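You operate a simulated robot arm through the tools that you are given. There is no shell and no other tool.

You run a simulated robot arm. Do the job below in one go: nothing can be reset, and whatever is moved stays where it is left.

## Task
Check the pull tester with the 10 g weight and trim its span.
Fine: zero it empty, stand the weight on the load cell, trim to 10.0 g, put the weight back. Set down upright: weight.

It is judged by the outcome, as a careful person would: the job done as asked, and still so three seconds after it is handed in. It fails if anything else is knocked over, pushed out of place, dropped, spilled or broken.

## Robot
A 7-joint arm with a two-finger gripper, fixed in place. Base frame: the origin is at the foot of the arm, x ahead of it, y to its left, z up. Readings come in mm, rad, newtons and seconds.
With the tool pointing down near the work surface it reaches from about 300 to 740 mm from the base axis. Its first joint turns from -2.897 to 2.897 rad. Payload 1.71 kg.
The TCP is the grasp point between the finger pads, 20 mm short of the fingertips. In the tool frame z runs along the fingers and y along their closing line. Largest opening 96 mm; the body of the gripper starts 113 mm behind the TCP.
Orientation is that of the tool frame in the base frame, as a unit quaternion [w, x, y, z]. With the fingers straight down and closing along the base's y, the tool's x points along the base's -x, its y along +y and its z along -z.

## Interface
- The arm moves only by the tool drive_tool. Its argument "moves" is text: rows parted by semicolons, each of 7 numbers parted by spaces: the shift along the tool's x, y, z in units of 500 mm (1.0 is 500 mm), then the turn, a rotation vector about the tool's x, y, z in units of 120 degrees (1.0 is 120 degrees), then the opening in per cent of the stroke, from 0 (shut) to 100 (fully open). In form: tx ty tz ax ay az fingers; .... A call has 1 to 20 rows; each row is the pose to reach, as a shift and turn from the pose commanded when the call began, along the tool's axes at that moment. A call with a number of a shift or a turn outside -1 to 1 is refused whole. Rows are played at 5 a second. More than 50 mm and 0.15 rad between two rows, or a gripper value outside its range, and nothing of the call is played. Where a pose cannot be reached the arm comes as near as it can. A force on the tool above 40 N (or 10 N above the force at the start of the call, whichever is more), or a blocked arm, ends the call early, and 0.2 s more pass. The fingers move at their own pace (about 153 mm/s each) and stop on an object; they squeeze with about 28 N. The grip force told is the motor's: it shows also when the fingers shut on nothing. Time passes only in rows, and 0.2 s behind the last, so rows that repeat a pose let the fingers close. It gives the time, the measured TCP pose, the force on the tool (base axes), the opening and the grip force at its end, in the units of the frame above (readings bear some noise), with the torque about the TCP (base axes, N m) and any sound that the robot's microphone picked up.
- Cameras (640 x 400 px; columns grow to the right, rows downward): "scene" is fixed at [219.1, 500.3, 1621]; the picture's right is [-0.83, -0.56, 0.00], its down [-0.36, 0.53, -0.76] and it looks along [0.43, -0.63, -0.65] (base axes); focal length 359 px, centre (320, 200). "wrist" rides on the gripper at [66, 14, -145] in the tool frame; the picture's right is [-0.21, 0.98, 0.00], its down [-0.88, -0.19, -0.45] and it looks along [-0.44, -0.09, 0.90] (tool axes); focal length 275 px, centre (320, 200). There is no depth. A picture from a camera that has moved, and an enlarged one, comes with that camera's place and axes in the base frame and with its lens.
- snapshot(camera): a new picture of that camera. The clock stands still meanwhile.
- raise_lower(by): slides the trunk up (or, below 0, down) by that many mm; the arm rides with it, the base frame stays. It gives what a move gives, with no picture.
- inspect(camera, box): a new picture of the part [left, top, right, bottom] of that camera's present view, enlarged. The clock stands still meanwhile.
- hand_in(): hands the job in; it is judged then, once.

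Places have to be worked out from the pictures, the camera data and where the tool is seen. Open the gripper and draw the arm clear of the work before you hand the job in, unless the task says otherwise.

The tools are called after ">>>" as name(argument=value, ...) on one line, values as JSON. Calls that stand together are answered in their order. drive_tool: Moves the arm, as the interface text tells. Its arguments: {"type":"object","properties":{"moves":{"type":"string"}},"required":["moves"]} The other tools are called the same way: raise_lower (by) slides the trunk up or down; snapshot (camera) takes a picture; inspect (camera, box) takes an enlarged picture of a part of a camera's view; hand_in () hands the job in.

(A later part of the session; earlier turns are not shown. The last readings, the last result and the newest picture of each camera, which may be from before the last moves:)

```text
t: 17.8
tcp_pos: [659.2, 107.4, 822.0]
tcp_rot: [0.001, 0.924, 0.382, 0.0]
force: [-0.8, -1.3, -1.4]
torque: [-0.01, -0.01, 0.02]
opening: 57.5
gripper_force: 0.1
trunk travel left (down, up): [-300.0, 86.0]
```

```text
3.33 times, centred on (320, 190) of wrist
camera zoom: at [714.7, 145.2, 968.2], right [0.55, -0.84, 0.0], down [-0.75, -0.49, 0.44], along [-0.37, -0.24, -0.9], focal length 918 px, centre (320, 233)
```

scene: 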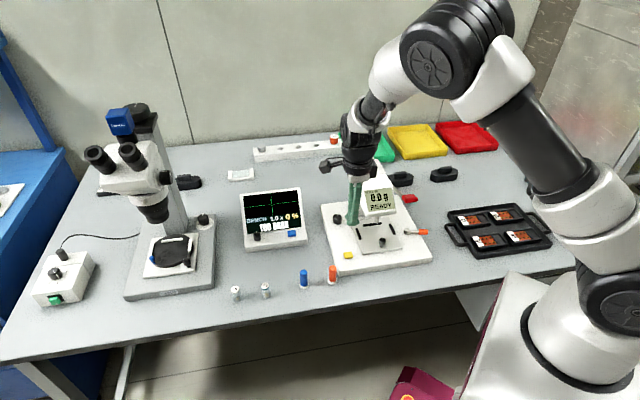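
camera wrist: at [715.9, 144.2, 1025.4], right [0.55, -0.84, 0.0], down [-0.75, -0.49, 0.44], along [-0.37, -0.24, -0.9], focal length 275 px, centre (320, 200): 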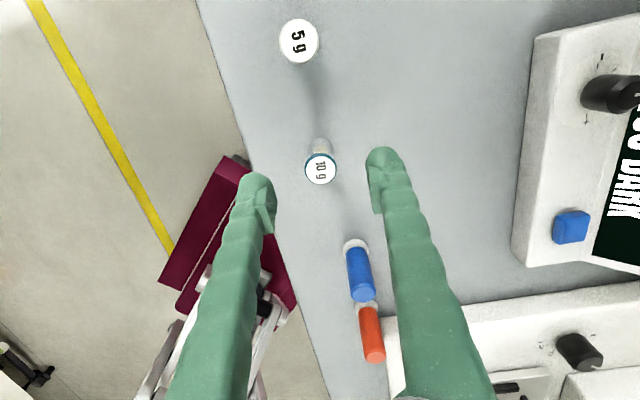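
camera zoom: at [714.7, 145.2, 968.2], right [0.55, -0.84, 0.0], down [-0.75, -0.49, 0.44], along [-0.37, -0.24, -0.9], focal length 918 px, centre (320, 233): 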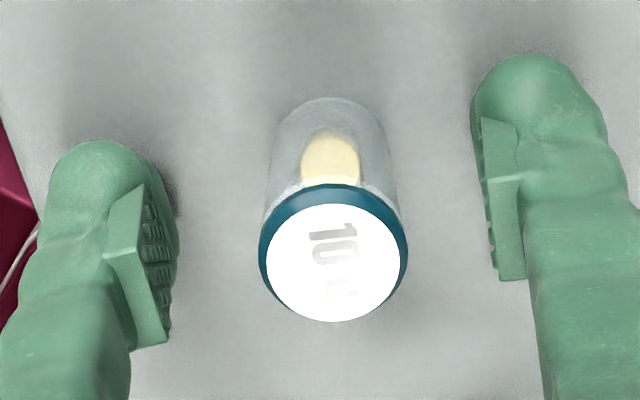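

The vial is well centred between the pads. I close gently onto it.

>>> drive_tool(moves="0 0 0 0 0 0 40; 0 0 0 0 0 0 20; 0 0 0 0 0 0 20; 0 0 0 0 0 0 20")

>>> inspect(camera="wrist", box=[240, 130, 400, 250])

```text
t: 18.8
tcp_pos: [659.3, 108.9, 823.7]
tcp_rot: [0.001, 0.924, 0.382, 0.0]
force: [0.1, -0.2, -0.2]
torque: [0.02, 0.0, -0.02]
opening: 20.6
gripper_force: 21.3
trunk travel left (down, up): [-300.0, 86.0]
```

```text
3.33 times, centred on (320, 190) of wrist
camera zoom: at [714.7, 145.2, 968.3], right [0.55, -0.84, 0.0], down [-0.75, -0.49, 0.44], along [-0.37, -0.24, -0.9], focal length 918 px, centre (320, 233)
```

zoom: 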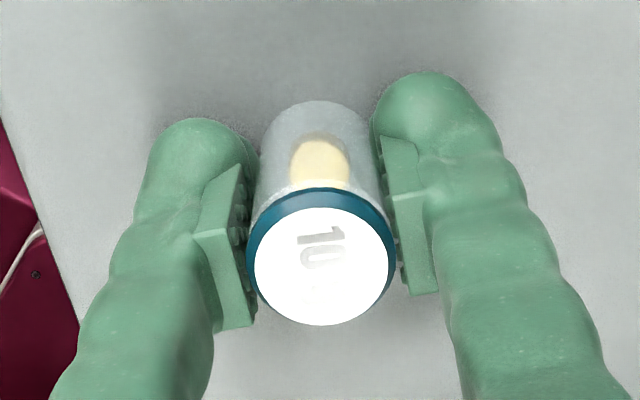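

Gripped: opening 20.6 mm, force 21 N. I lift slowly and check that it is held.

>>> drive_tool(moves="0 0 -0.01 0 0 0 20; 0 0 -0.03 0 0 0 20; 0 0 -0.06 0 0 0 20; 0 0 -0.1 0 0 0 20; 0 0 -0.1 0 0 0 20")

>>> inspect(camera="wrist", box=[240, 130, 400, 250])

>>> inspect(camera="scene", box=[225, 240, 305, 310])

```text
t: 20.0
tcp_pos: [659.4, 107.7, 874.0]
tcp_rot: [0.001, 0.924, 0.382, 0.0]
force: [-0.1, 0.1, 0.0]
torque: [0.01, 0.01, 0.01]
opening: 20.2
gripper_force: 21.6
trunk travel left (down, up): [-300.0, 86.0]
```

```text
3.33 times, centred on (320, 190) of wrist
camera zoom: at [715.2, 145.1, 1018.7], right [0.55, -0.84, 0.0], down [-0.75, -0.49, 0.44], along [-0.37, -0.24, -0.9], focal length 918 px, centre (320, 233)
```

zoom: 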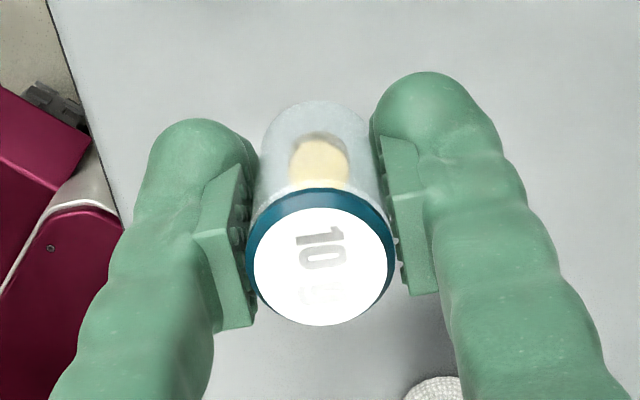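

```text
5.71 times, centred on (265, 275) of scene
camera zoom: at [219.1, 500.3, 1621.0], right [-0.83, -0.56, 0.0], down [-0.36, 0.53, -0.76], along [0.43, -0.63, -0.65], focal length 2050 px, centre (634, -229)
```

zoom: 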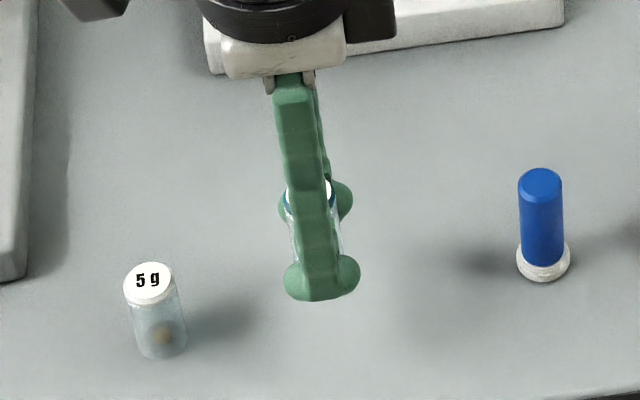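

The vial hangs upright in the grip. I raise it to z≈1130, then carry it over to the head.

>>> drive_tool(moves="0 0 -0.06 0 0 0 20; 0 0 -0.13 0 0 0 20; 0 0 -0.2 0 0 0 20; 0 0 -0.27 0 0 0 20; 0 0 -0.34 0 0 0 20; 0 0 -0.41 0 0 0 20; 0 0 -0.47 0 0 0 20; 0 0 -0.512 0 0 0 20; 0 0 -0.512 0 0 0 20")

```text
t: 22.0
tcp_pos: [661.0, 107.6, 1129.5]
tcp_rot: [0.0, 0.924, 0.383, 0.0]
force: [0.7, 0.5, -0.3]
torque: [0.01, 0.01, 0.0]
opening: 20.3
gripper_force: 21.7
trunk travel left (down, up): [-300.0, 86.0]
```

Lift is fine. Now I translate over the green cell at (600, −318), staying at z≈1130.

>>> drive_tool(moves="-0.0573 0.0432 0 0 0 0 20; -0.1145 0.0863 0 0 0 0 20; -0.1718 0.1295 0 0 0 0 20; -0.229 0.1727 0 0 0 0 20; -0.2863 0.2158 0 0 0 0 20; -0.3436 0.259 0 0 0 0 20; -0.4008 0.3022 0 0 0 0 20; -0.4581 0.3453 0 0 0 0 20; -0.5153 0.3885 0 0 0 0 20; -0.5726 0.4317 0 0 0 0 20; -0.6298 0.4748 0 0 0 0 20; -0.6871 0.518 0 0 0 0 20; -0.6871 0.518 0 0 0 0 20; -0.6871 0.518 0 0 0 0 20")

>>> snapshot(camera="wrist")

>>> inspect(camera="scene", box=[330, 120, 410, 190])

```text
t: 25.0
tcp_pos: [599.8, -318.0, 1128.9]
tcp_rot: [0.0, 0.924, 0.382, 0.001]
force: [0.3, -0.1, -0.1]
torque: [-0.03, 0.04, 0.0]
opening: 20.5
gripper_force: 21.5
trunk travel left (down, up): [-300.0, 86.0]
```

```text
taken
camera wrist: at [654.7, -281.6, 1274.2], right [0.55, -0.84, 0.0], down [-0.75, -0.49, 0.44], along [-0.37, -0.24, -0.9], focal length 275 px, centre (320, 200)
```

wrist: 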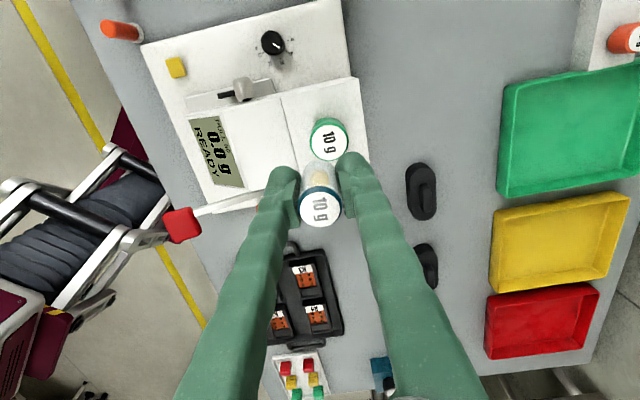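

```text
5.71 times, centred on (370, 155) of scene
camera zoom: at [219.1, 500.3, 1621.0], right [-0.83, -0.56, 0.0], down [-0.36, 0.53, -0.76], along [0.43, -0.63, -0.65], focal length 2050 px, centre (34, 457)
```

zoom: 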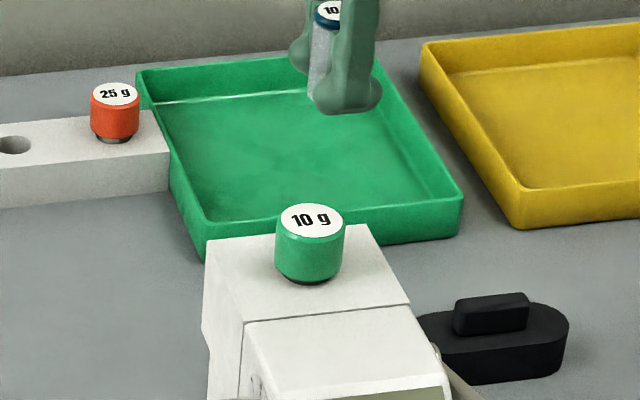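

Both cameras see the cell; they put its top near (606, −324, 1024). I zoom for precise centres before lowering.

>>> inspect(camera="wrist", box=[280, 100, 370, 170])

>>> inspect(camera="scene", box=[355, 115, 395, 185])

```text
5.71 times, centred on (325, 135) of wrist
camera zoom: at [654.7, -281.6, 1274.2], right [0.55, -0.84, 0.0], down [-0.75, -0.49, 0.44], along [-0.37, -0.24, -0.9], focal length 1573 px, centre (291, 571)
```

zoom: 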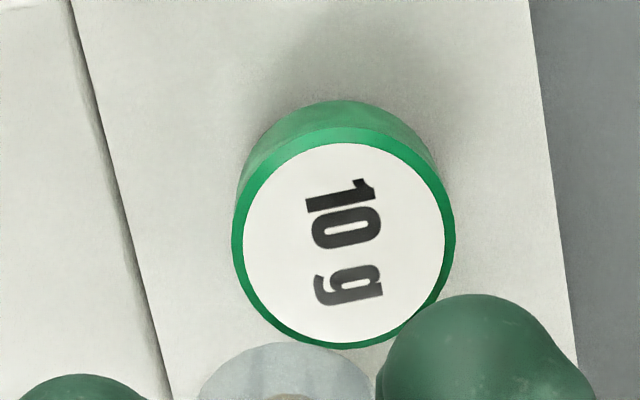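

```text
5.71 times, centred on (375, 150) of scene
camera zoom: at [219.1, 500.3, 1621.0], right [-0.83, -0.56, 0.0], down [-0.36, 0.53, -0.76], along [0.43, -0.63, -0.65], focal length 2050 px, centre (6, 486)
```

zoom: 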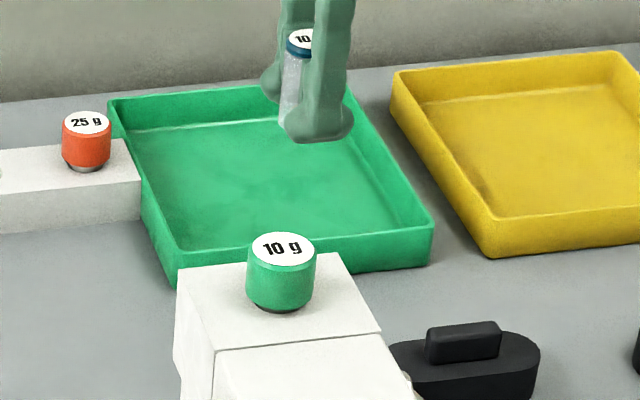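

Wrist view (well calibrated against the held vial) gives the cell centre at about (605, −325), so I shift (+5, −7) mm and lower 55 mm, leaving ~20 mm to go.

>>> drive_tool(moves="-0.0013 0.009 0.03 0 0 0 20; -0.0025 0.0173 0.06 0 0 0 20; -0.0025 0.0173 0.09 0 0 0 20; -0.0025 0.0173 0.11 0 0 0 20; -0.0025 0.0173 0.11 0 0 0 20")

>>> inspect(camera="wrist", box=[270, 120, 380, 220])

>>> inspect(camera="scene", box=[350, 130, 390, 180])

```text
t: 26.2
tcp_pos: [604.6, -324.3, 1074.7]
tcp_rot: [-0.001, 0.924, 0.383, 0.001]
force: [-0.1, 0.0, -0.2]
torque: [-0.01, 0.03, 0.02]
opening: 20.3
gripper_force: 21.3
trunk travel left (down, up): [-300.0, 86.0]
```

```text
4.00 times, centred on (325, 170) of wrist
camera zoom: at [660.3, -288.1, 1219.9], right [0.55, -0.84, 0.0], down [-0.75, -0.49, 0.44], along [-0.37, -0.24, -0.9], focal length 1101 px, centre (300, 320)
```

zoom: 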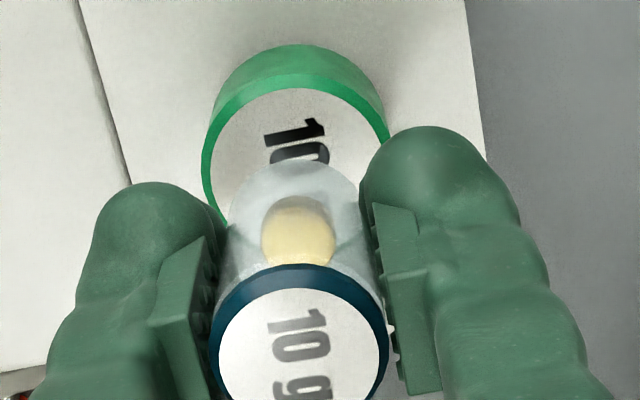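

```text
8.00 times, centred on (370, 155) of scene
camera zoom: at [219.1, 500.3, 1621.0], right [-0.83, -0.56, 0.0], down [-0.36, 0.53, -0.76], along [0.43, -0.63, -0.65], focal length 2870 px, centre (-80, 560)
```

zoom: 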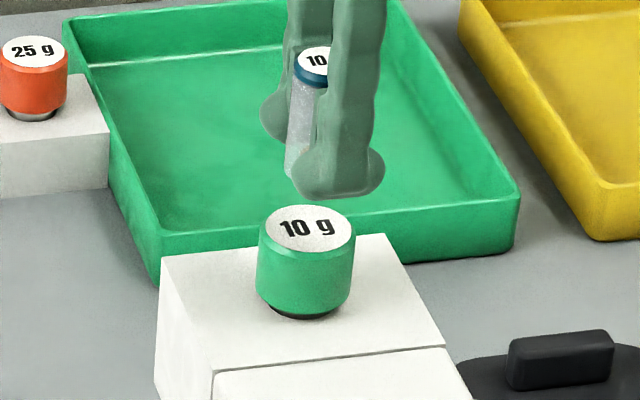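

The vial is over the cell's centre (both views agree within ~2 mm), with an estimated 20–27 mm left. I lower 14 mm and check the gap and the display.

>>> drive_tool(moves="0 0 0.01 0 0 0 20; 0 0 0.02 0 0 0 20; 0 0 0.028 0 0 0 20; 0 0 0.028 0 0 0 20")

>>> inspect(camera="wrist", box=[270, 130, 380, 220])

>>> inspect(camera="scene", box=[345, 140, 405, 220])

>>> inspect(camera="scene", box=[355, 145, 385, 175])

```text
t: 27.2
tcp_pos: [605.1, -326.3, 1059.3]
tcp_rot: [-0.001, 0.924, 0.383, 0.001]
force: [0.2, 0.2, 0.2]
torque: [0.0, 0.01, 0.02]
opening: 20.5
gripper_force: 21.3
trunk travel left (down, up): [-300.0, 86.0]
```

```text
4.44 times, centred on (325, 175) of wrist
camera zoom: at [660.1, -288.4, 1205.5], right [0.55, -0.84, 0.0], down [-0.75, -0.49, 0.44], along [-0.37, -0.24, -0.9], focal length 1224 px, centre (298, 311)
```

zoom: 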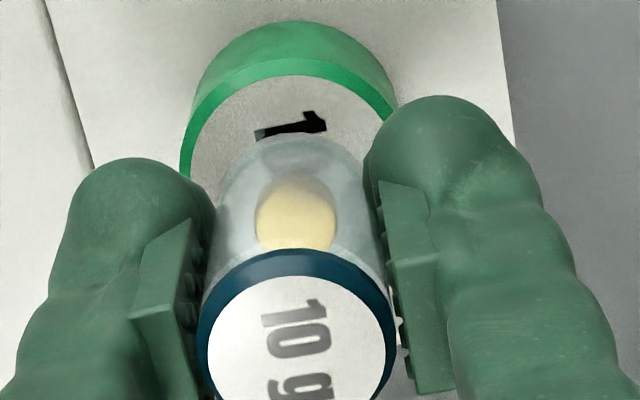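

```text
5.00 times, centred on (375, 180) of scene
camera zoom: at [219.1, 500.3, 1621.0], right [-0.83, -0.56, 0.0], down [-0.36, 0.53, -0.76], along [0.43, -0.63, -0.65], focal length 1794 px, centre (45, 300)
```

zoom: 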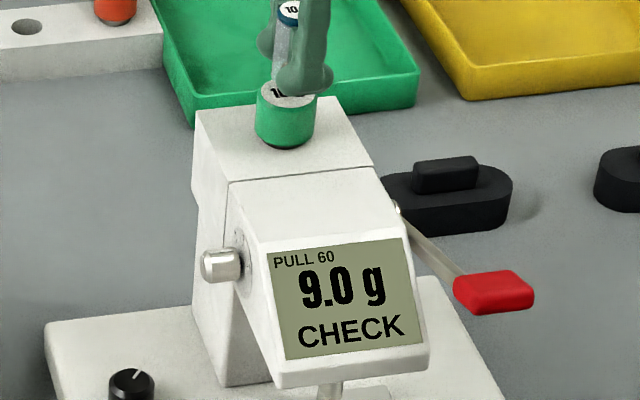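

```text
13.33 times, centred on (370, 160) of scene
camera zoom: at [219.1, 500.3, 1621.0], right [-0.83, -0.56, 0.0], down [-0.36, 0.53, -0.76], along [0.43, -0.63, -0.65], focal length 4783 px, centre (-347, 733)
```

zoom: 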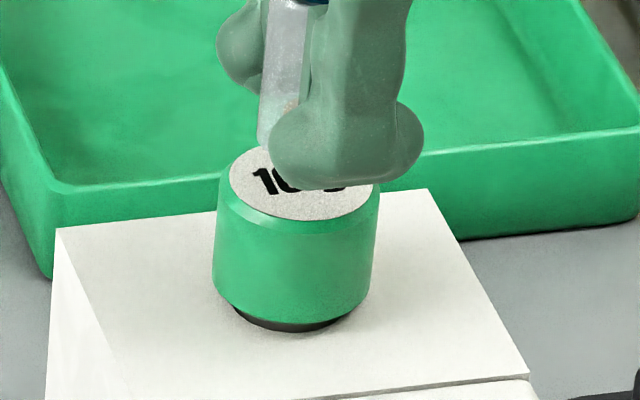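

The display already reads 9.0 g "CHECK", confirming the green cartridge is the load cell — though the pictures suggest a small remaining gap. I keep lowering in small steps, watching force and picture.

>>> drive_tool(moves="0 0 0.003 0 0 0 20; 0 0 0.006 0 0 0 20; 0 0 0.006 0 0 0 20")

>>> inspect(camera="scene", box=[355, 145, 385, 175])

>>> inspect(camera="wrist", box=[270, 130, 380, 220])

```text
t: 28.0
tcp_pos: [604.8, -323.8, 1057.4]
tcp_rot: [0.0, 0.924, 0.382, 0.001]
force: [0.3, 0.7, 0.5]
torque: [-0.01, 0.03, -0.01]
opening: 20.4
gripper_force: 22.2
trunk travel left (down, up): [-300.0, 86.0]
```

```text
13.33 times, centred on (370, 160) of scene
camera zoom: at [219.1, 500.3, 1621.0], right [-0.83, -0.56, 0.0], down [-0.36, 0.53, -0.76], along [0.43, -0.63, -0.65], focal length 4783 px, centre (-347, 733)
```

zoom: 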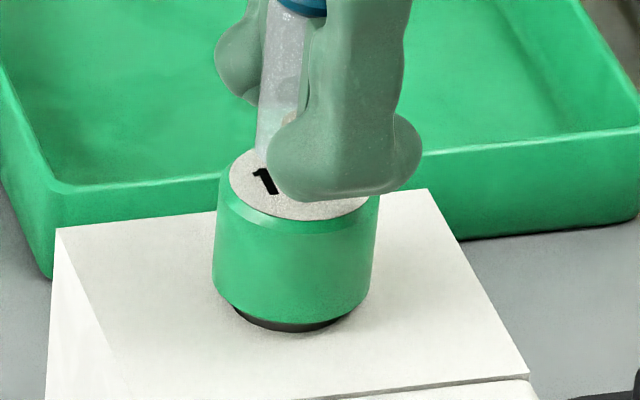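

```text
4.44 times, centred on (325, 175) of wrist
camera zoom: at [660.2, -288.4, 1202.4], right [0.55, -0.84, 0.0], down [-0.75, -0.49, 0.44], along [-0.37, -0.24, -0.9], focal length 1224 px, centre (298, 311)
```

zoom: 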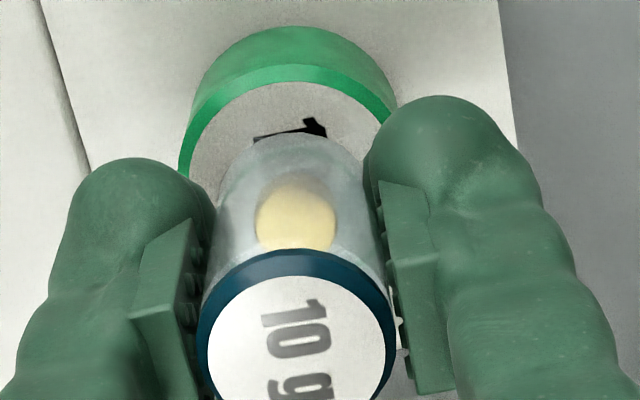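

The pictures still show about a 5–6 mm gap with good alignment. I lower another 3 mm.

>>> drive_tool(moves="0 -0.001 0.002 0 0 0 20; 0 -0.002 0.004 0 0 0 20; 0 -0.002 0.006 0 0 0 20; 0 -0.002 0.006 0 0 0 20")

>>> inspect(camera="scene", box=[355, 145, 385, 175])

>>> inspect(camera="scene", box=[345, 180, 405, 220])

```text
t: 29.0
tcp_pos: [603.6, -323.9, 1053.6]
tcp_rot: [0.0, 0.924, 0.382, 0.001]
force: [-0.5, 0.3, -1.0]
torque: [-0.01, -0.01, -0.01]
opening: 20.6
gripper_force: 21.5
trunk travel left (down, up): [-300.0, 86.0]
```

```text
13.33 times, centred on (370, 160) of scene
camera zoom: at [219.1, 500.3, 1621.0], right [-0.83, -0.56, 0.0], down [-0.36, 0.53, -0.76], along [0.43, -0.63, -0.65], focal length 4783 px, centre (-347, 733)
```

zoom: 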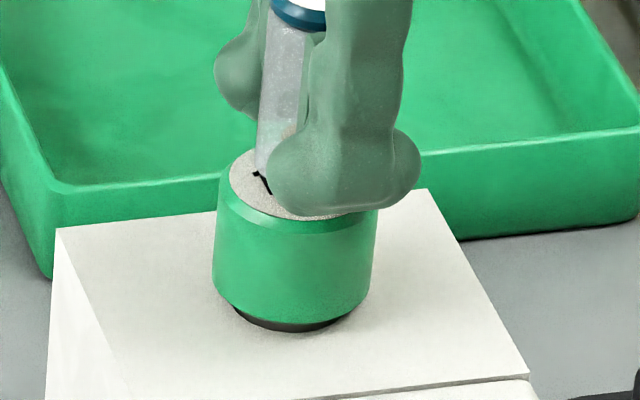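

```text
10.00 times, centred on (375, 200) of scene
camera zoom: at [219.1, 500.3, 1621.0], right [-0.83, -0.56, 0.0], down [-0.36, 0.53, -0.76], along [0.43, -0.63, -0.65], focal length 3587 px, centre (-230, 200)
```

zoom: 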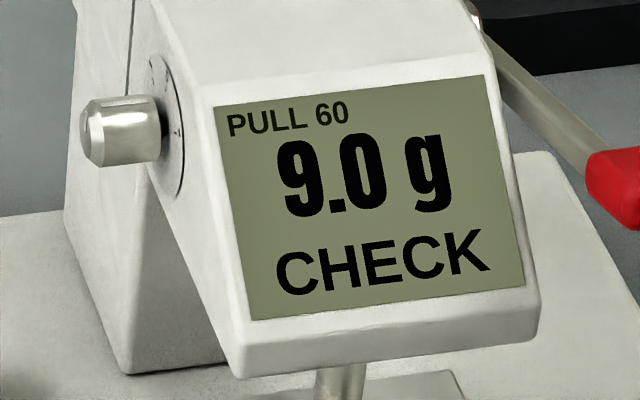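

Roughly 3–4 mm remain. I go down 2 mm more in half-millimetre rows.

>>> drive_tool(moves="0 0 0.001 0 0 0 20; 0 0 0.002 0 0 0 20; 0 0 0.003 0 0 0 20; 0 0 0.004 0 0 0 20; 0 0 0.004 0 0 0 20")

>>> inspect(camera="scene", box=[355, 145, 385, 175])

>>> inspect(camera="wrist", box=[270, 130, 380, 220])

```text
t: 30.2
tcp_pos: [603.4, -325.2, 1051.7]
tcp_rot: [0.0, 0.924, 0.383, 0.001]
force: [-0.5, -1.5, -0.3]
torque: [0.0, 0.01, 0.01]
opening: 20.3
gripper_force: 21.4
trunk travel left (down, up): [-300.0, 86.0]
```

```text
13.33 times, centred on (370, 160) of scene
camera zoom: at [219.1, 500.3, 1621.0], right [-0.83, -0.56, 0.0], down [-0.36, 0.53, -0.76], along [0.43, -0.63, -0.65], focal length 4783 px, centre (-347, 733)
```

zoom: 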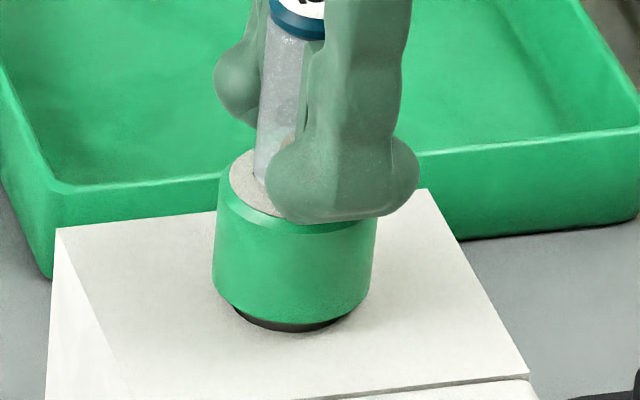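

```text
4.44 times, centred on (325, 175) of wrist
camera zoom: at [659.7, -287.7, 1197.1], right [0.55, -0.84, 0.0], down [-0.75, -0.49, 0.44], along [-0.37, -0.24, -0.9], focal length 1224 px, centre (298, 311)
```

zoom: 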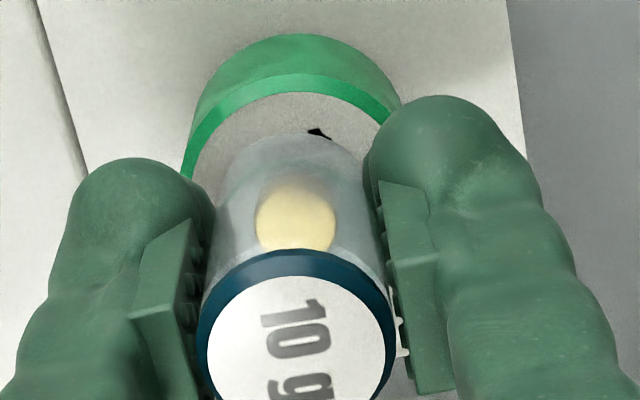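

Gap is about 1–2 mm now. I creep another 1 mm.

>>> drive_tool(moves="0 0 0.001 0 0 0 20; 0 0 0.002 0 0 0 20; 0 0 0.002 0 0 0 20")

>>> inspect(camera="scene", box=[360, 150, 380, 170])

>>> inspect(camera="scene", box=[345, 180, 405, 220])

```text
t: 31.0
tcp_pos: [603.9, -323.9, 1050.8]
tcp_rot: [0.0, 0.924, 0.382, 0.002]
force: [-0.1, -0.1, 0.2]
torque: [-0.03, -0.01, 0.02]
opening: 20.3
gripper_force: 21.8
trunk travel left (down, up): [-300.0, 86.0]
```

```text
16.00 times, centred on (370, 160) of scene
camera zoom: at [219.1, 500.3, 1621.0], right [-0.83, -0.56, 0.0], down [-0.36, 0.53, -0.76], along [0.43, -0.63, -0.65], focal length 5739 px, centre (-480, 840)
```

zoom: 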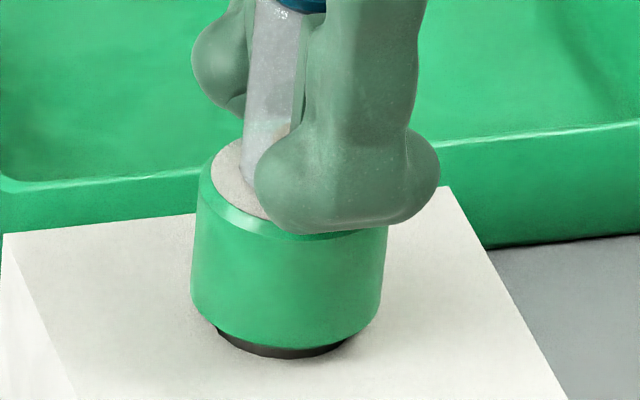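

```text
10.00 times, centred on (375, 200) of scene
camera zoom: at [219.1, 500.3, 1621.0], right [-0.83, -0.56, 0.0], down [-0.36, 0.53, -0.76], along [0.43, -0.63, -0.65], focal length 3587 px, centre (-230, 200)
```

zoom: 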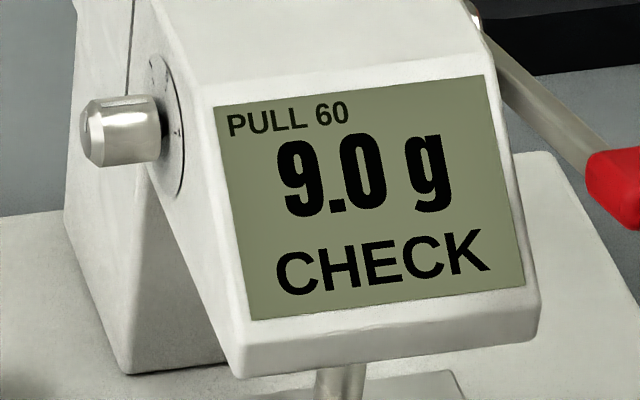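

The base looks level with the cell top within about a millimetre. Two more half-millimetre steps, watching the force.

>>> drive_tool(moves="0 0 0.0006 0 0 0 20; 0 0 0.0012 0 0 0 20; 0 0 0.0012 0 0 0 20")

>>> inspect(camera="scene", box=[360, 150, 380, 170])

```text
t: 31.8
tcp_pos: [604.9, -324.6, 1050.0]
tcp_rot: [-0.001, 0.924, 0.383, 0.001]
force: [0.1, -0.8, -0.5]
torque: [-0.01, 0.02, -0.03]
opening: 20.4
gripper_force: 21.4
trunk travel left (down, up): [-300.0, 86.0]
```

```text
16.00 times, centred on (370, 160) of scene
camera zoom: at [219.1, 500.3, 1621.0], right [-0.83, -0.56, 0.0], down [-0.36, 0.53, -0.76], along [0.43, -0.63, -0.65], focal length 5739 px, centre (-480, 840)
```

zoom: 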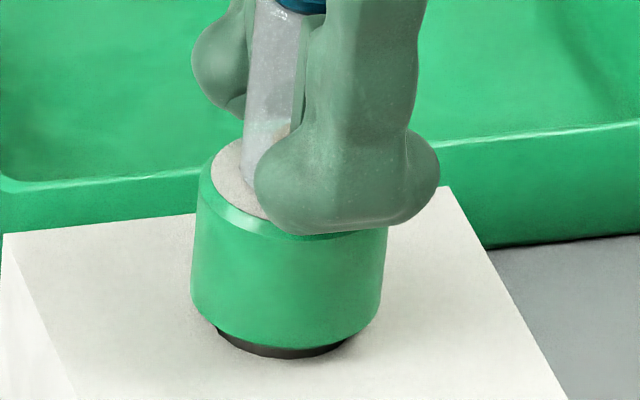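

The picture barely changed, so it may be touching. One more millimetre in fine rows to find clear contact.

>>> drive_tool(moves="0 0 0.0006 0 0 0 20; 0 0 0.0012 0 0 0 20; 0 0 0.0018 0 0 0 20; 0 0 0.0018 0 0 0 20")

>>> inspect(camera="scene", box=[360, 150, 380, 170])

>>> inspect(camera="scene", box=[345, 180, 405, 220])

```text
t: 32.8
tcp_pos: [603.8, -325.3, 1049.6]
tcp_rot: [-0.001, 0.924, 0.383, 0.001]
force: [0.3, -0.3, -0.5]
torque: [0.0, -0.01, -0.02]
opening: 20.2
gripper_force: 21.5
trunk travel left (down, up): [-300.0, 86.0]
```

```text
16.00 times, centred on (370, 160) of scene
camera zoom: at [219.1, 500.3, 1621.0], right [-0.83, -0.56, 0.0], down [-0.36, 0.53, -0.76], along [0.43, -0.63, -0.65], focal length 5739 px, centre (-480, 840)
```

zoom: 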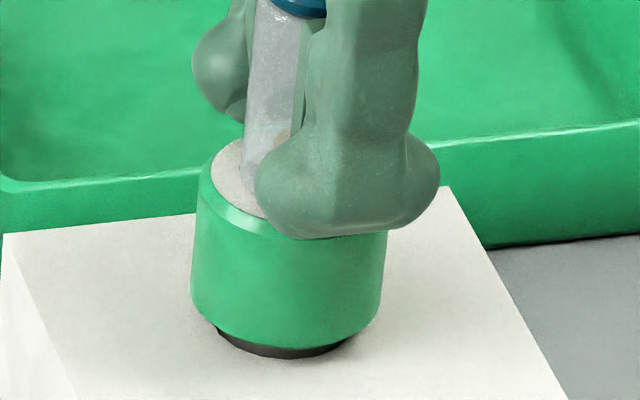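

```text
10.00 times, centred on (375, 200) of scene
camera zoom: at [219.1, 500.3, 1621.0], right [-0.83, -0.56, 0.0], down [-0.36, 0.53, -0.76], along [0.43, -0.63, -0.65], focal length 3587 px, centre (-230, 200)
```

zoom: 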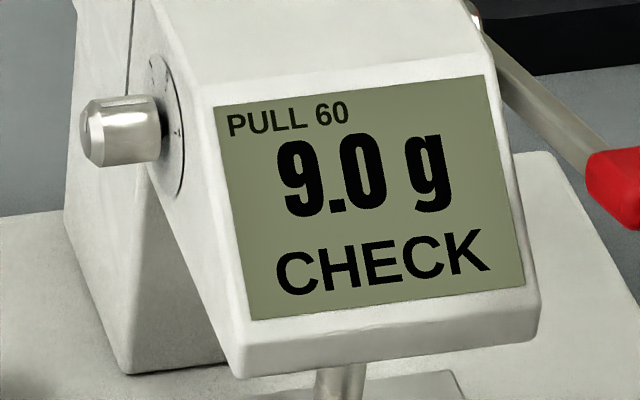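

The vial still moved freely (~1 mm) with no force. I continue in 0.6 mm steps.

>>> drive_tool(moves="0 0 0.0006 0 0 0 20; 0 0 0.0012 0 0 0 20; 0 0 0.0018 0 0 0 20; 0 0 0.0018 0 0 0 20")

>>> inspect(camera="scene", box=[360, 150, 380, 170])

>>> inspect(camera="wrist", box=[290, 145, 350, 190])

```text
t: 33.8
tcp_pos: [603.6, -326.6, 1048.3]
tcp_rot: [0.0, 0.924, 0.383, 0.001]
force: [-0.6, 0.1, 2.3]
torque: [-0.01, 0.01, 0.01]
opening: 20.4
gripper_force: 21.6
trunk travel left (down, up): [-300.0, 86.0]
```

```text
16.00 times, centred on (370, 160) of scene
camera zoom: at [219.1, 500.3, 1621.0], right [-0.83, -0.56, 0.0], down [-0.36, 0.53, -0.76], along [0.43, -0.63, -0.65], focal length 5739 px, centre (-480, 840)
```

zoom: 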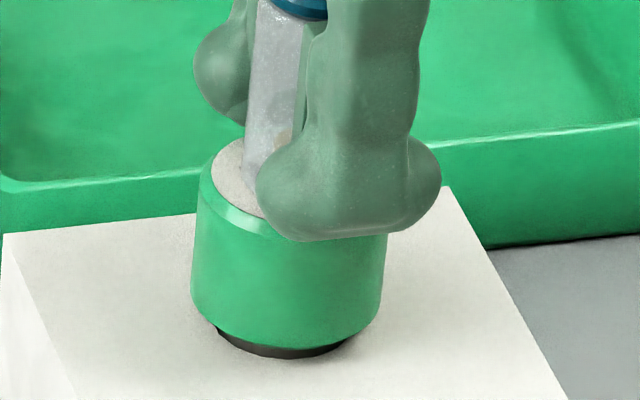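

```text
8.89 times, centred on (320, 168) of wrist
camera zoom: at [659.3, -288.2, 1194.3], right [0.55, -0.84, 0.0], down [-0.75, -0.49, 0.44], along [-0.37, -0.24, -0.9], focal length 2447 px, centre (320, 489)
```

zoom: 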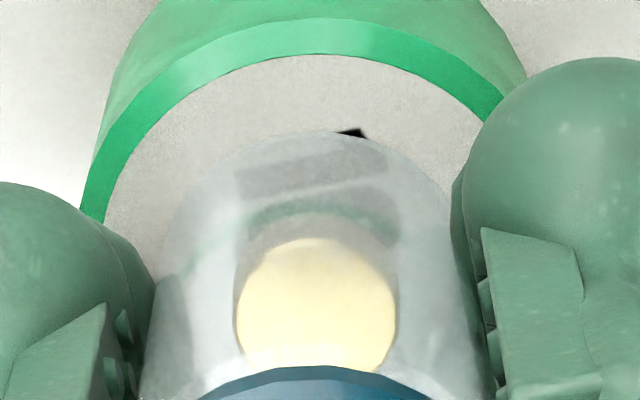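

Contact: +2.3 N upward, and the vial base sits centred on the white disc. I ease up 0.4 mm, then open the fingers slowly.

>>> drive_tool(moves="0 0 -0.0008 0 0 0 20; 0 0 -0.0008 0 0 0 22; 0 0 -0.0008 0 0 0 24; 0 0 -0.0008 0 0 0 28; 0 0 -0.0008 0 0 0 34; 0 0 -0.0008 0 0 0 42; 0 0 -0.0008 0 0 0 50; 0 0 -0.0008 0 0 0 50")

>>> inspect(camera="scene", box=[355, 140, 385, 170])

>>> inspect(camera="wrist", box=[270, 130, 380, 220])

>>> inspect(camera="scene", box=[345, 180, 405, 220])

```text
t: 35.6
tcp_pos: [604.4, -324.3, 1048.4]
tcp_rot: [-0.001, 0.924, 0.383, 0.001]
force: [0.3, 0.2, 0.4]
torque: [0.0, 0.0, 0.03]
opening: 48.0
gripper_force: 0.1
trunk travel left (down, up): [-300.0, 86.0]
```

```text
13.33 times, centred on (370, 155) of scene
camera zoom: at [219.1, 500.3, 1621.0], right [-0.83, -0.56, 0.0], down [-0.36, 0.53, -0.76], along [0.43, -0.63, -0.65], focal length 4783 px, centre (-347, 800)
```

zoom: 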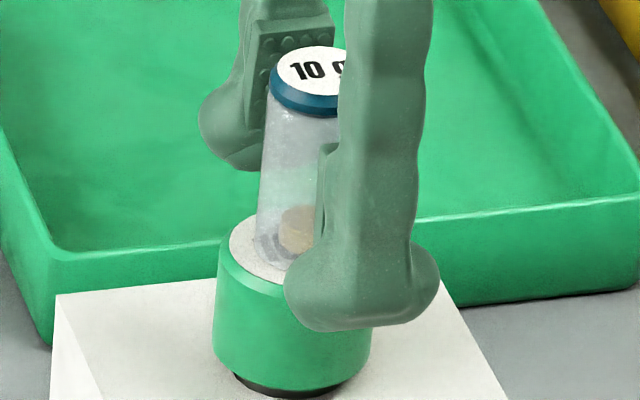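

```text
4.44 times, centred on (325, 175) of wrist
camera zoom: at [659.5, -288.2, 1194.4], right [0.55, -0.84, 0.0], down [-0.75, -0.49, 0.44], along [-0.37, -0.24, -0.9], focal length 1224 px, centre (298, 311)
```

zoom: 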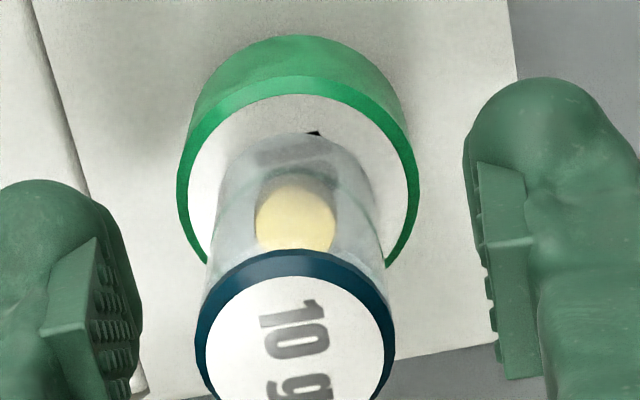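

```text
10.00 times, centred on (375, 200) of scene
camera zoom: at [219.1, 500.3, 1621.0], right [-0.83, -0.56, 0.0], down [-0.36, 0.53, -0.76], along [0.43, -0.63, -0.65], focal length 3587 px, centre (-230, 200)
```

zoom: 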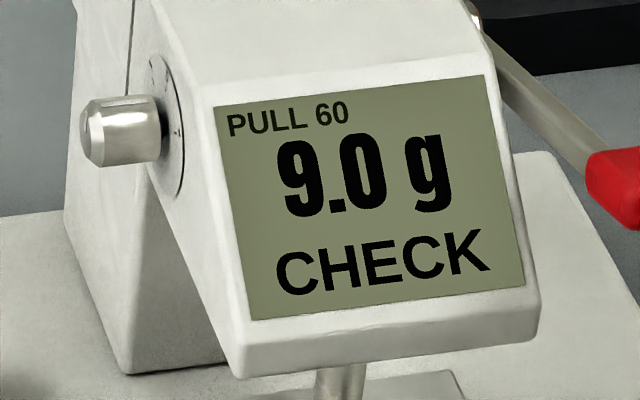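

The vial stands upright on the cell and the tester reads 9.0 g. I raise the open gripper straight up clear of it.

>>> drive_tool(moves="0 0 -0.02 0 0 0 50; 0 0 -0.06 0 0 0 55; 0 0 -0.1 0 0 0 55; 0 0 -0.16 0 0 0 55; 0 0 -0.16 0 0 0 55")

>>> inspect(camera="scene", box=[345, 130, 405, 220])

```text
t: 36.8
tcp_pos: [605.0, -325.2, 1128.0]
tcp_rot: [-0.001, 0.924, 0.382, 0.001]
force: [0.3, -0.9, -0.4]
torque: [-0.01, 0.0, -0.03]
opening: 52.8
gripper_force: 0.0
trunk travel left (down, up): [-300.0, 86.0]
```

```text
4.44 times, centred on (375, 175) of scene
camera zoom: at [219.1, 500.3, 1621.0], right [-0.83, -0.56, 0.0], down [-0.36, 0.53, -0.76], along [0.43, -0.63, -0.65], focal length 1594 px, centre (76, 311)
```

zoom: 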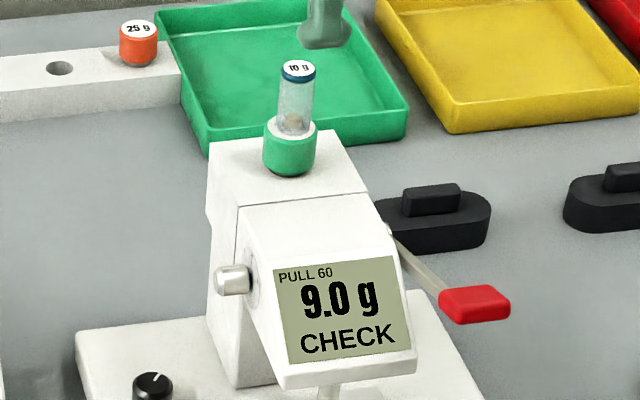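

The vial stands free on the cell. I now move beside the head, above and outside the silver knob, to measure its position.

>>> drive_tool(moves="0.0628 -0.0531 0 0 0 0 55; 0.1256 -0.1061 0 0 0 0 55; 0.1884 -0.1592 0 0 0 0 55; 0.1884 -0.1592 0.07 0 0 0 55; 0.1884 -0.1592 0.136 0 0 0 55; 0.1884 -0.1592 0.136 0 0 0 55")

>>> inspect(camera="wrist", box=[290, 140, 370, 230])

>>> snapshot(camera="wrist")

>>> inspect(camera="scene", box=[350, 175, 390, 205])

```text
t: 38.2
tcp_pos: [614.4, -200.6, 1062.3]
tcp_rot: [-0.001, 0.924, 0.383, 0.001]
force: [0.0, 0.2, -0.6]
torque: [-0.01, 0.0, 0.01]
opening: 53.2
gripper_force: 0.1
trunk travel left (down, up): [-300.0, 86.0]
```

```text
4.44 times, centred on (330, 185) of wrist
camera zoom: at [669.5, -164.6, 1206.4], right [0.55, -0.84, 0.0], down [-0.75, -0.49, 0.44], along [-0.37, -0.24, -0.9], focal length 1224 px, centre (276, 267)
```

zoom: 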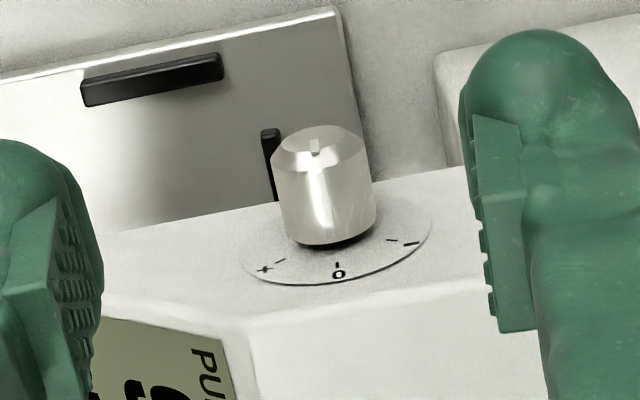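

```text
taken
camera wrist: at [669.5, -164.6, 1206.4], right [0.55, -0.84, 0.0], down [-0.75, -0.49, 0.44], along [-0.37, -0.24, -0.9], focal length 275 px, centre (320, 200)
```

wrist: 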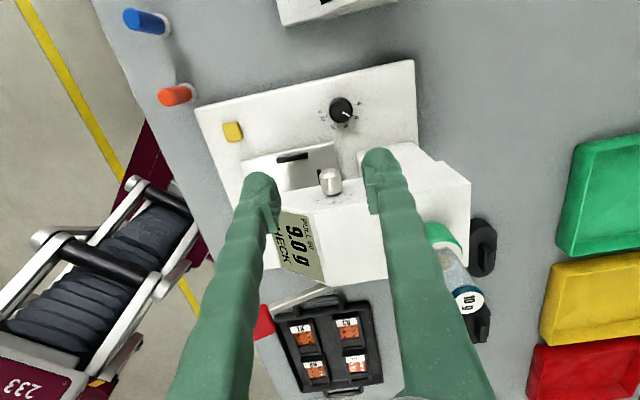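

```text
13.33 times, centred on (370, 190) of scene
camera zoom: at [219.1, 500.3, 1621.0], right [-0.83, -0.56, 0.0], down [-0.36, 0.53, -0.76], along [0.43, -0.63, -0.65], focal length 4783 px, centre (-347, 333)
```

zoom: 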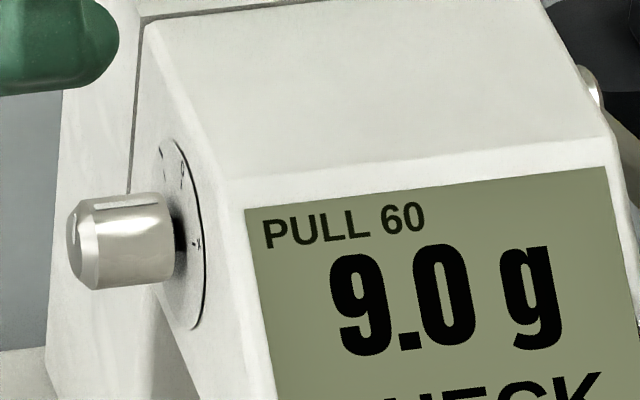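

Triangulated: knob outer face (596.4, −222.6, 961), dial plane 19.5 mm further in along (−0.71, −0.71), radius ≈10 mm. I position the TCP over the axis, 18 mm out from the dial, and lower to z≈1000 for a check.

>>> drive_tool(moves="-0.029 0.003 0.02 0 0 0 55; -0.058 0.0057 0.05 0 0 0 55; -0.058 0.0057 0.09 0 0 0 55; -0.058 0.0057 0.123 0 0 0 55; -0.058 0.0057 0.123 0 0 0 55")

>>> inspect(camera="wrist", box=[270, 130, 380, 220])

>>> inspect(camera="scene", box=[345, 150, 395, 205])

```text
t: 39.4
tcp_pos: [595.1, -223.8, 998.8]
tcp_rot: [0.0, 0.924, 0.383, 0.0]
force: [-0.4, -0.9, 0.1]
torque: [0.03, 0.03, 0.01]
opening: 53.0
gripper_force: 0.0
trunk travel left (down, up): [-300.0, 86.0]
```

```text
4.44 times, centred on (325, 175) of wrist
camera zoom: at [650.8, -187.4, 1144.6], right [0.55, -0.84, 0.0], down [-0.75, -0.49, 0.44], along [-0.37, -0.24, -0.9], focal length 1224 px, centre (298, 311)
```

zoom: 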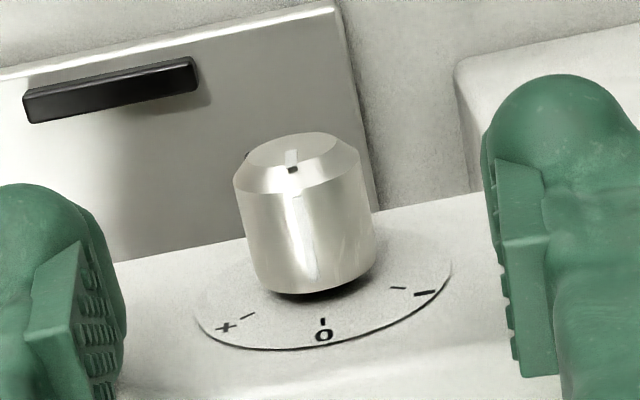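

```text
7.27 times, centred on (370, 178) of scene
camera zoom: at [219.1, 500.3, 1621.0], right [-0.83, -0.56, 0.0], down [-0.36, 0.53, -0.76], along [0.43, -0.63, -0.65], focal length 2609 px, centre (-44, 364)
```

zoom: 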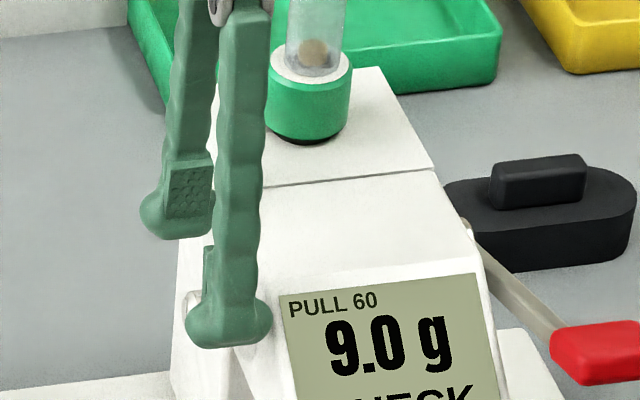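

The knob axis is within 1 mm of the finger mid-plane. I lower 38 mm so the pads straddle the knob at axis height.

>>> drive_tool(moves="0 -0.0014 0.02 0 0 0 55; 0 -0.0014 0.04 0 0 0 55; 0 -0.0014 0.06 0 0 0 55; 0 -0.0014 0.0756 0 0 0 55; 0 -0.0014 0.0756 0 0 0 55")

>>> inspect(camera="wrist", box=[270, 130, 380, 230])

>>> inspect(camera="scene", box=[345, 160, 395, 215])

```text
t: 40.6
tcp_pos: [596.4, -223.8, 962.3]
tcp_rot: [0.0, 0.924, 0.382, 0.001]
force: [-0.5, -0.3, 0.5]
torque: [-0.01, 0.0, -0.01]
opening: 52.7
gripper_force: 0.1
trunk travel left (down, up): [-300.0, 86.0]
```

```text
4.00 times, centred on (325, 180) of wrist
camera zoom: at [650.7, -187.0, 1106.8], right [0.55, -0.84, 0.0], down [-0.75, -0.49, 0.44], along [-0.37, -0.24, -0.9], focal length 1101 px, centre (300, 280)
```

zoom: 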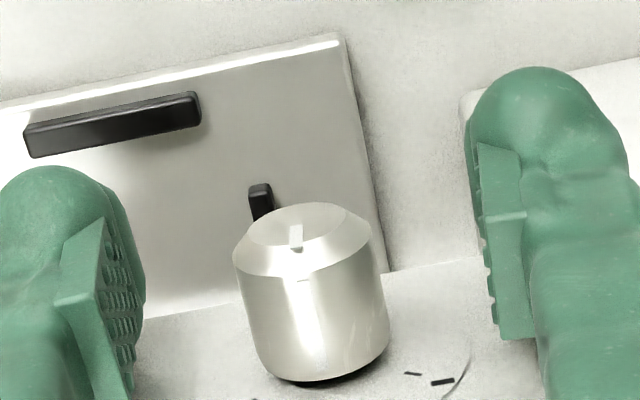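

```text
7.27 times, centred on (370, 188) of scene
camera zoom: at [219.1, 500.3, 1621.0], right [-0.83, -0.56, 0.0], down [-0.36, 0.53, -0.76], along [0.43, -0.63, -0.65], focal length 2609 px, centre (-44, 291)
```

zoom: 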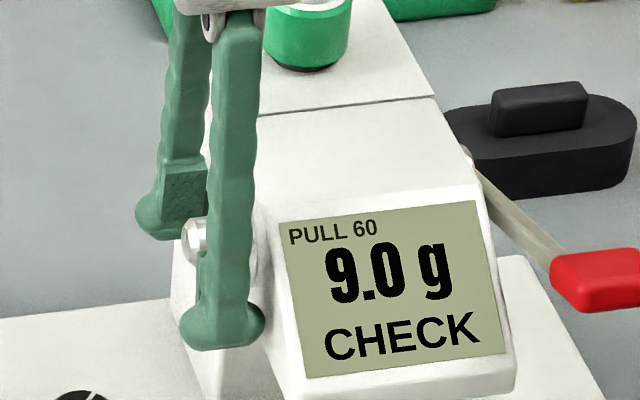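

The pads straddle the knob symmetrically. I close on it.

>>> drive_tool(moves="0 0 0 0 0 0 40; 0 0 0 0 0 0 28; 0 0 0 0 0 0 20; 0 0 0 0 0 0 10; 0 0 0 0 0 0 10")

>>> inspect(camera="wrist", box=[270, 130, 380, 230])

>>> inspect(camera="scene", box=[345, 150, 395, 215])

```text
t: 41.8
tcp_pos: [595.7, -224.9, 962.0]
tcp_rot: [0.0, 0.924, 0.383, 0.001]
force: [3.0, -2.7, 0.6]
torque: [-0.01, 0.03, 0.03]
opening: 15.4
gripper_force: 35.4
trunk travel left (down, up): [-300.0, 86.0]
```

```text
4.00 times, centred on (325, 180) of wrist
camera zoom: at [651.1, -187.4, 1106.9], right [0.55, -0.84, 0.0], down [-0.75, -0.49, 0.44], along [-0.37, -0.24, -0.9], focal length 1101 px, centre (300, 280)
```

zoom: 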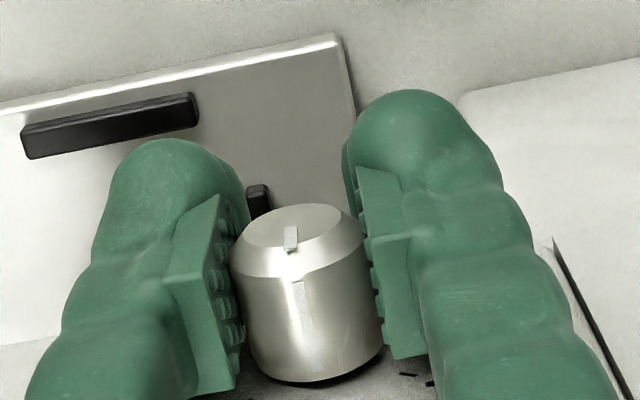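

```text
6.15 times, centred on (370, 182) of scene
camera zoom: at [219.1, 500.3, 1621.0], right [-0.83, -0.56, 0.0], down [-0.36, 0.53, -0.76], along [0.43, -0.63, -0.65], focal length 2208 px, centre (12, 308)
```

zoom: 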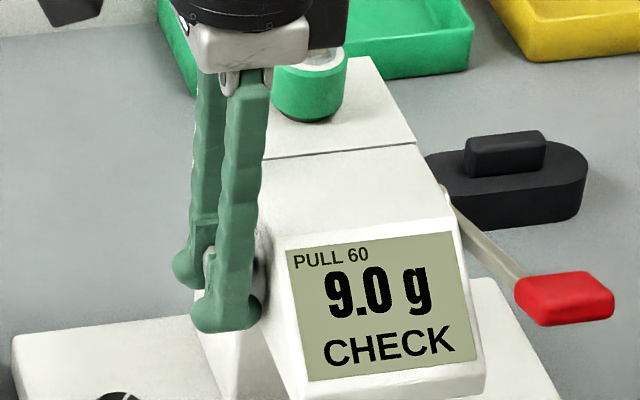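

Gripped. I turn the knob clockwise ("+" direction: hand leans to the front) by 8° and read the display.

>>> drive_tool(moves="0 0.0005 0 -0.0167 0 0 10; 0 0.001 0 -0.0333 0 0 10; 0 0.001 0 -0.05 0 0 10; 0 0.001 0 -0.0667 0 0 10; 0 0.001 0 -0.0667 0 0 10")

>>> inspect(camera="scene", box=[345, 140, 405, 215])

>>> inspect(camera="wrist", box=[270, 130, 380, 230])

```text
t: 43.0
tcp_pos: [596.7, -224.7, 961.4]
tcp_rot: [0.065, 0.922, 0.382, 0.027]
force: [5.4, -5.9, 3.4]
torque: [-0.21, 0.19, 0.05]
opening: 15.4
gripper_force: 35.2
trunk travel left (down, up): [-300.0, 86.0]
```

```text
5.33 times, centred on (375, 178) of scene
camera zoom: at [219.1, 500.3, 1621.0], right [-0.83, -0.56, 0.0], down [-0.36, 0.53, -0.76], along [0.43, -0.63, -0.65], focal length 1913 px, centre (27, 320)
```

zoom: 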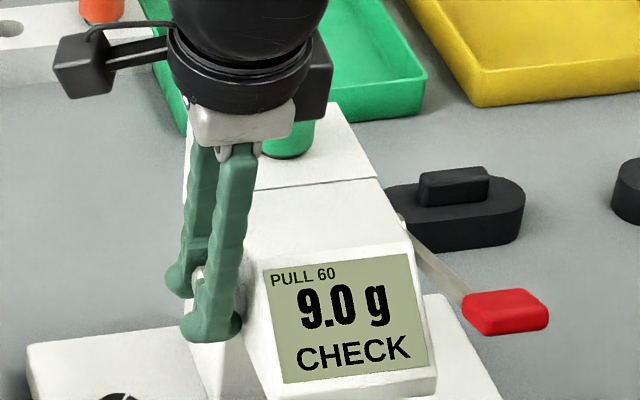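

```text
4.00 times, centred on (325, 180) of wrist
camera zoom: at [637.0, -173.2, 1107.4], right [0.54, -0.83, 0.14], down [-0.79, -0.45, 0.41], along [-0.28, -0.33, -0.9], focal length 1101 px, centre (300, 280)
```

zoom: 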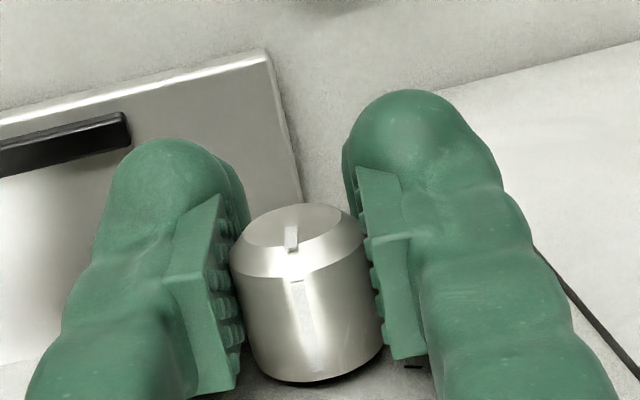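

The knob follows the gripper (its pointer stays fixed relative to the pads), but the reading is still 9.0 g. Side force grew to 8 N, so I back off 1 mm along the fingers and turn 12° further.

>>> drive_tool(moves="0 0.0005 -0.001 -0.025 0 0 10; 0 0.001 -0.002 -0.05 0 0 10; 0 0.001 -0.002 -0.075 0 0 10; 0 0.001 -0.002 -0.1 0 0 10; 0 0.001 -0.002 -0.1 0 0 10")

>>> inspect(camera="scene", box=[345, 140, 405, 215])

>>> inspect(camera="wrist", box=[270, 130, 380, 230])

```text
t: 44.2
tcp_pos: [596.6, -224.5, 961.8]
tcp_rot: [0.16, 0.91, 0.377, 0.066]
force: [9.2, -10.9, -4.6]
torque: [-0.16, 0.12, -0.13]
opening: 15.2
gripper_force: 35.2
trunk travel left (down, up): [-300.0, 86.0]
```

```text
5.33 times, centred on (375, 178) of scene
camera zoom: at [219.1, 500.3, 1621.0], right [-0.83, -0.56, 0.0], down [-0.36, 0.53, -0.76], along [0.43, -0.63, -0.65], focal length 1913 px, centre (27, 320)
```

zoom: 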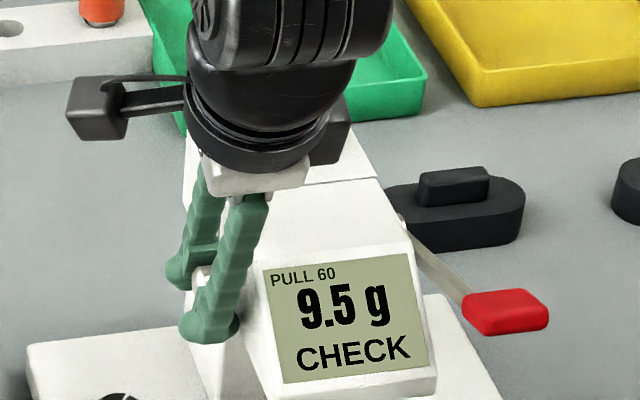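

```text
4.00 times, centred on (325, 180) of wrist
camera zoom: at [616.5, -152.6, 1103.1], right [0.5, -0.8, 0.33], down [-0.85, -0.39, 0.35], along [-0.15, -0.46, -0.87], focal length 1101 px, centre (300, 280)
```

zoom: 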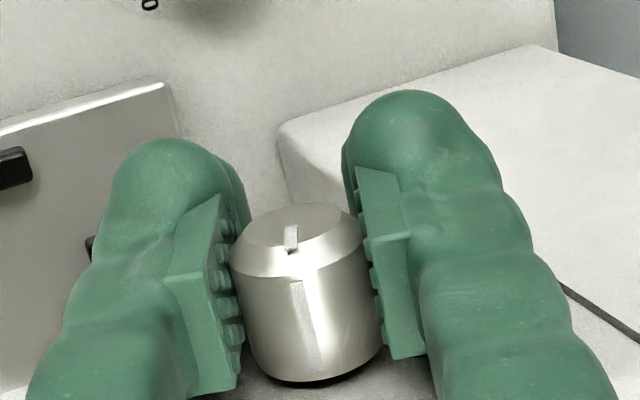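

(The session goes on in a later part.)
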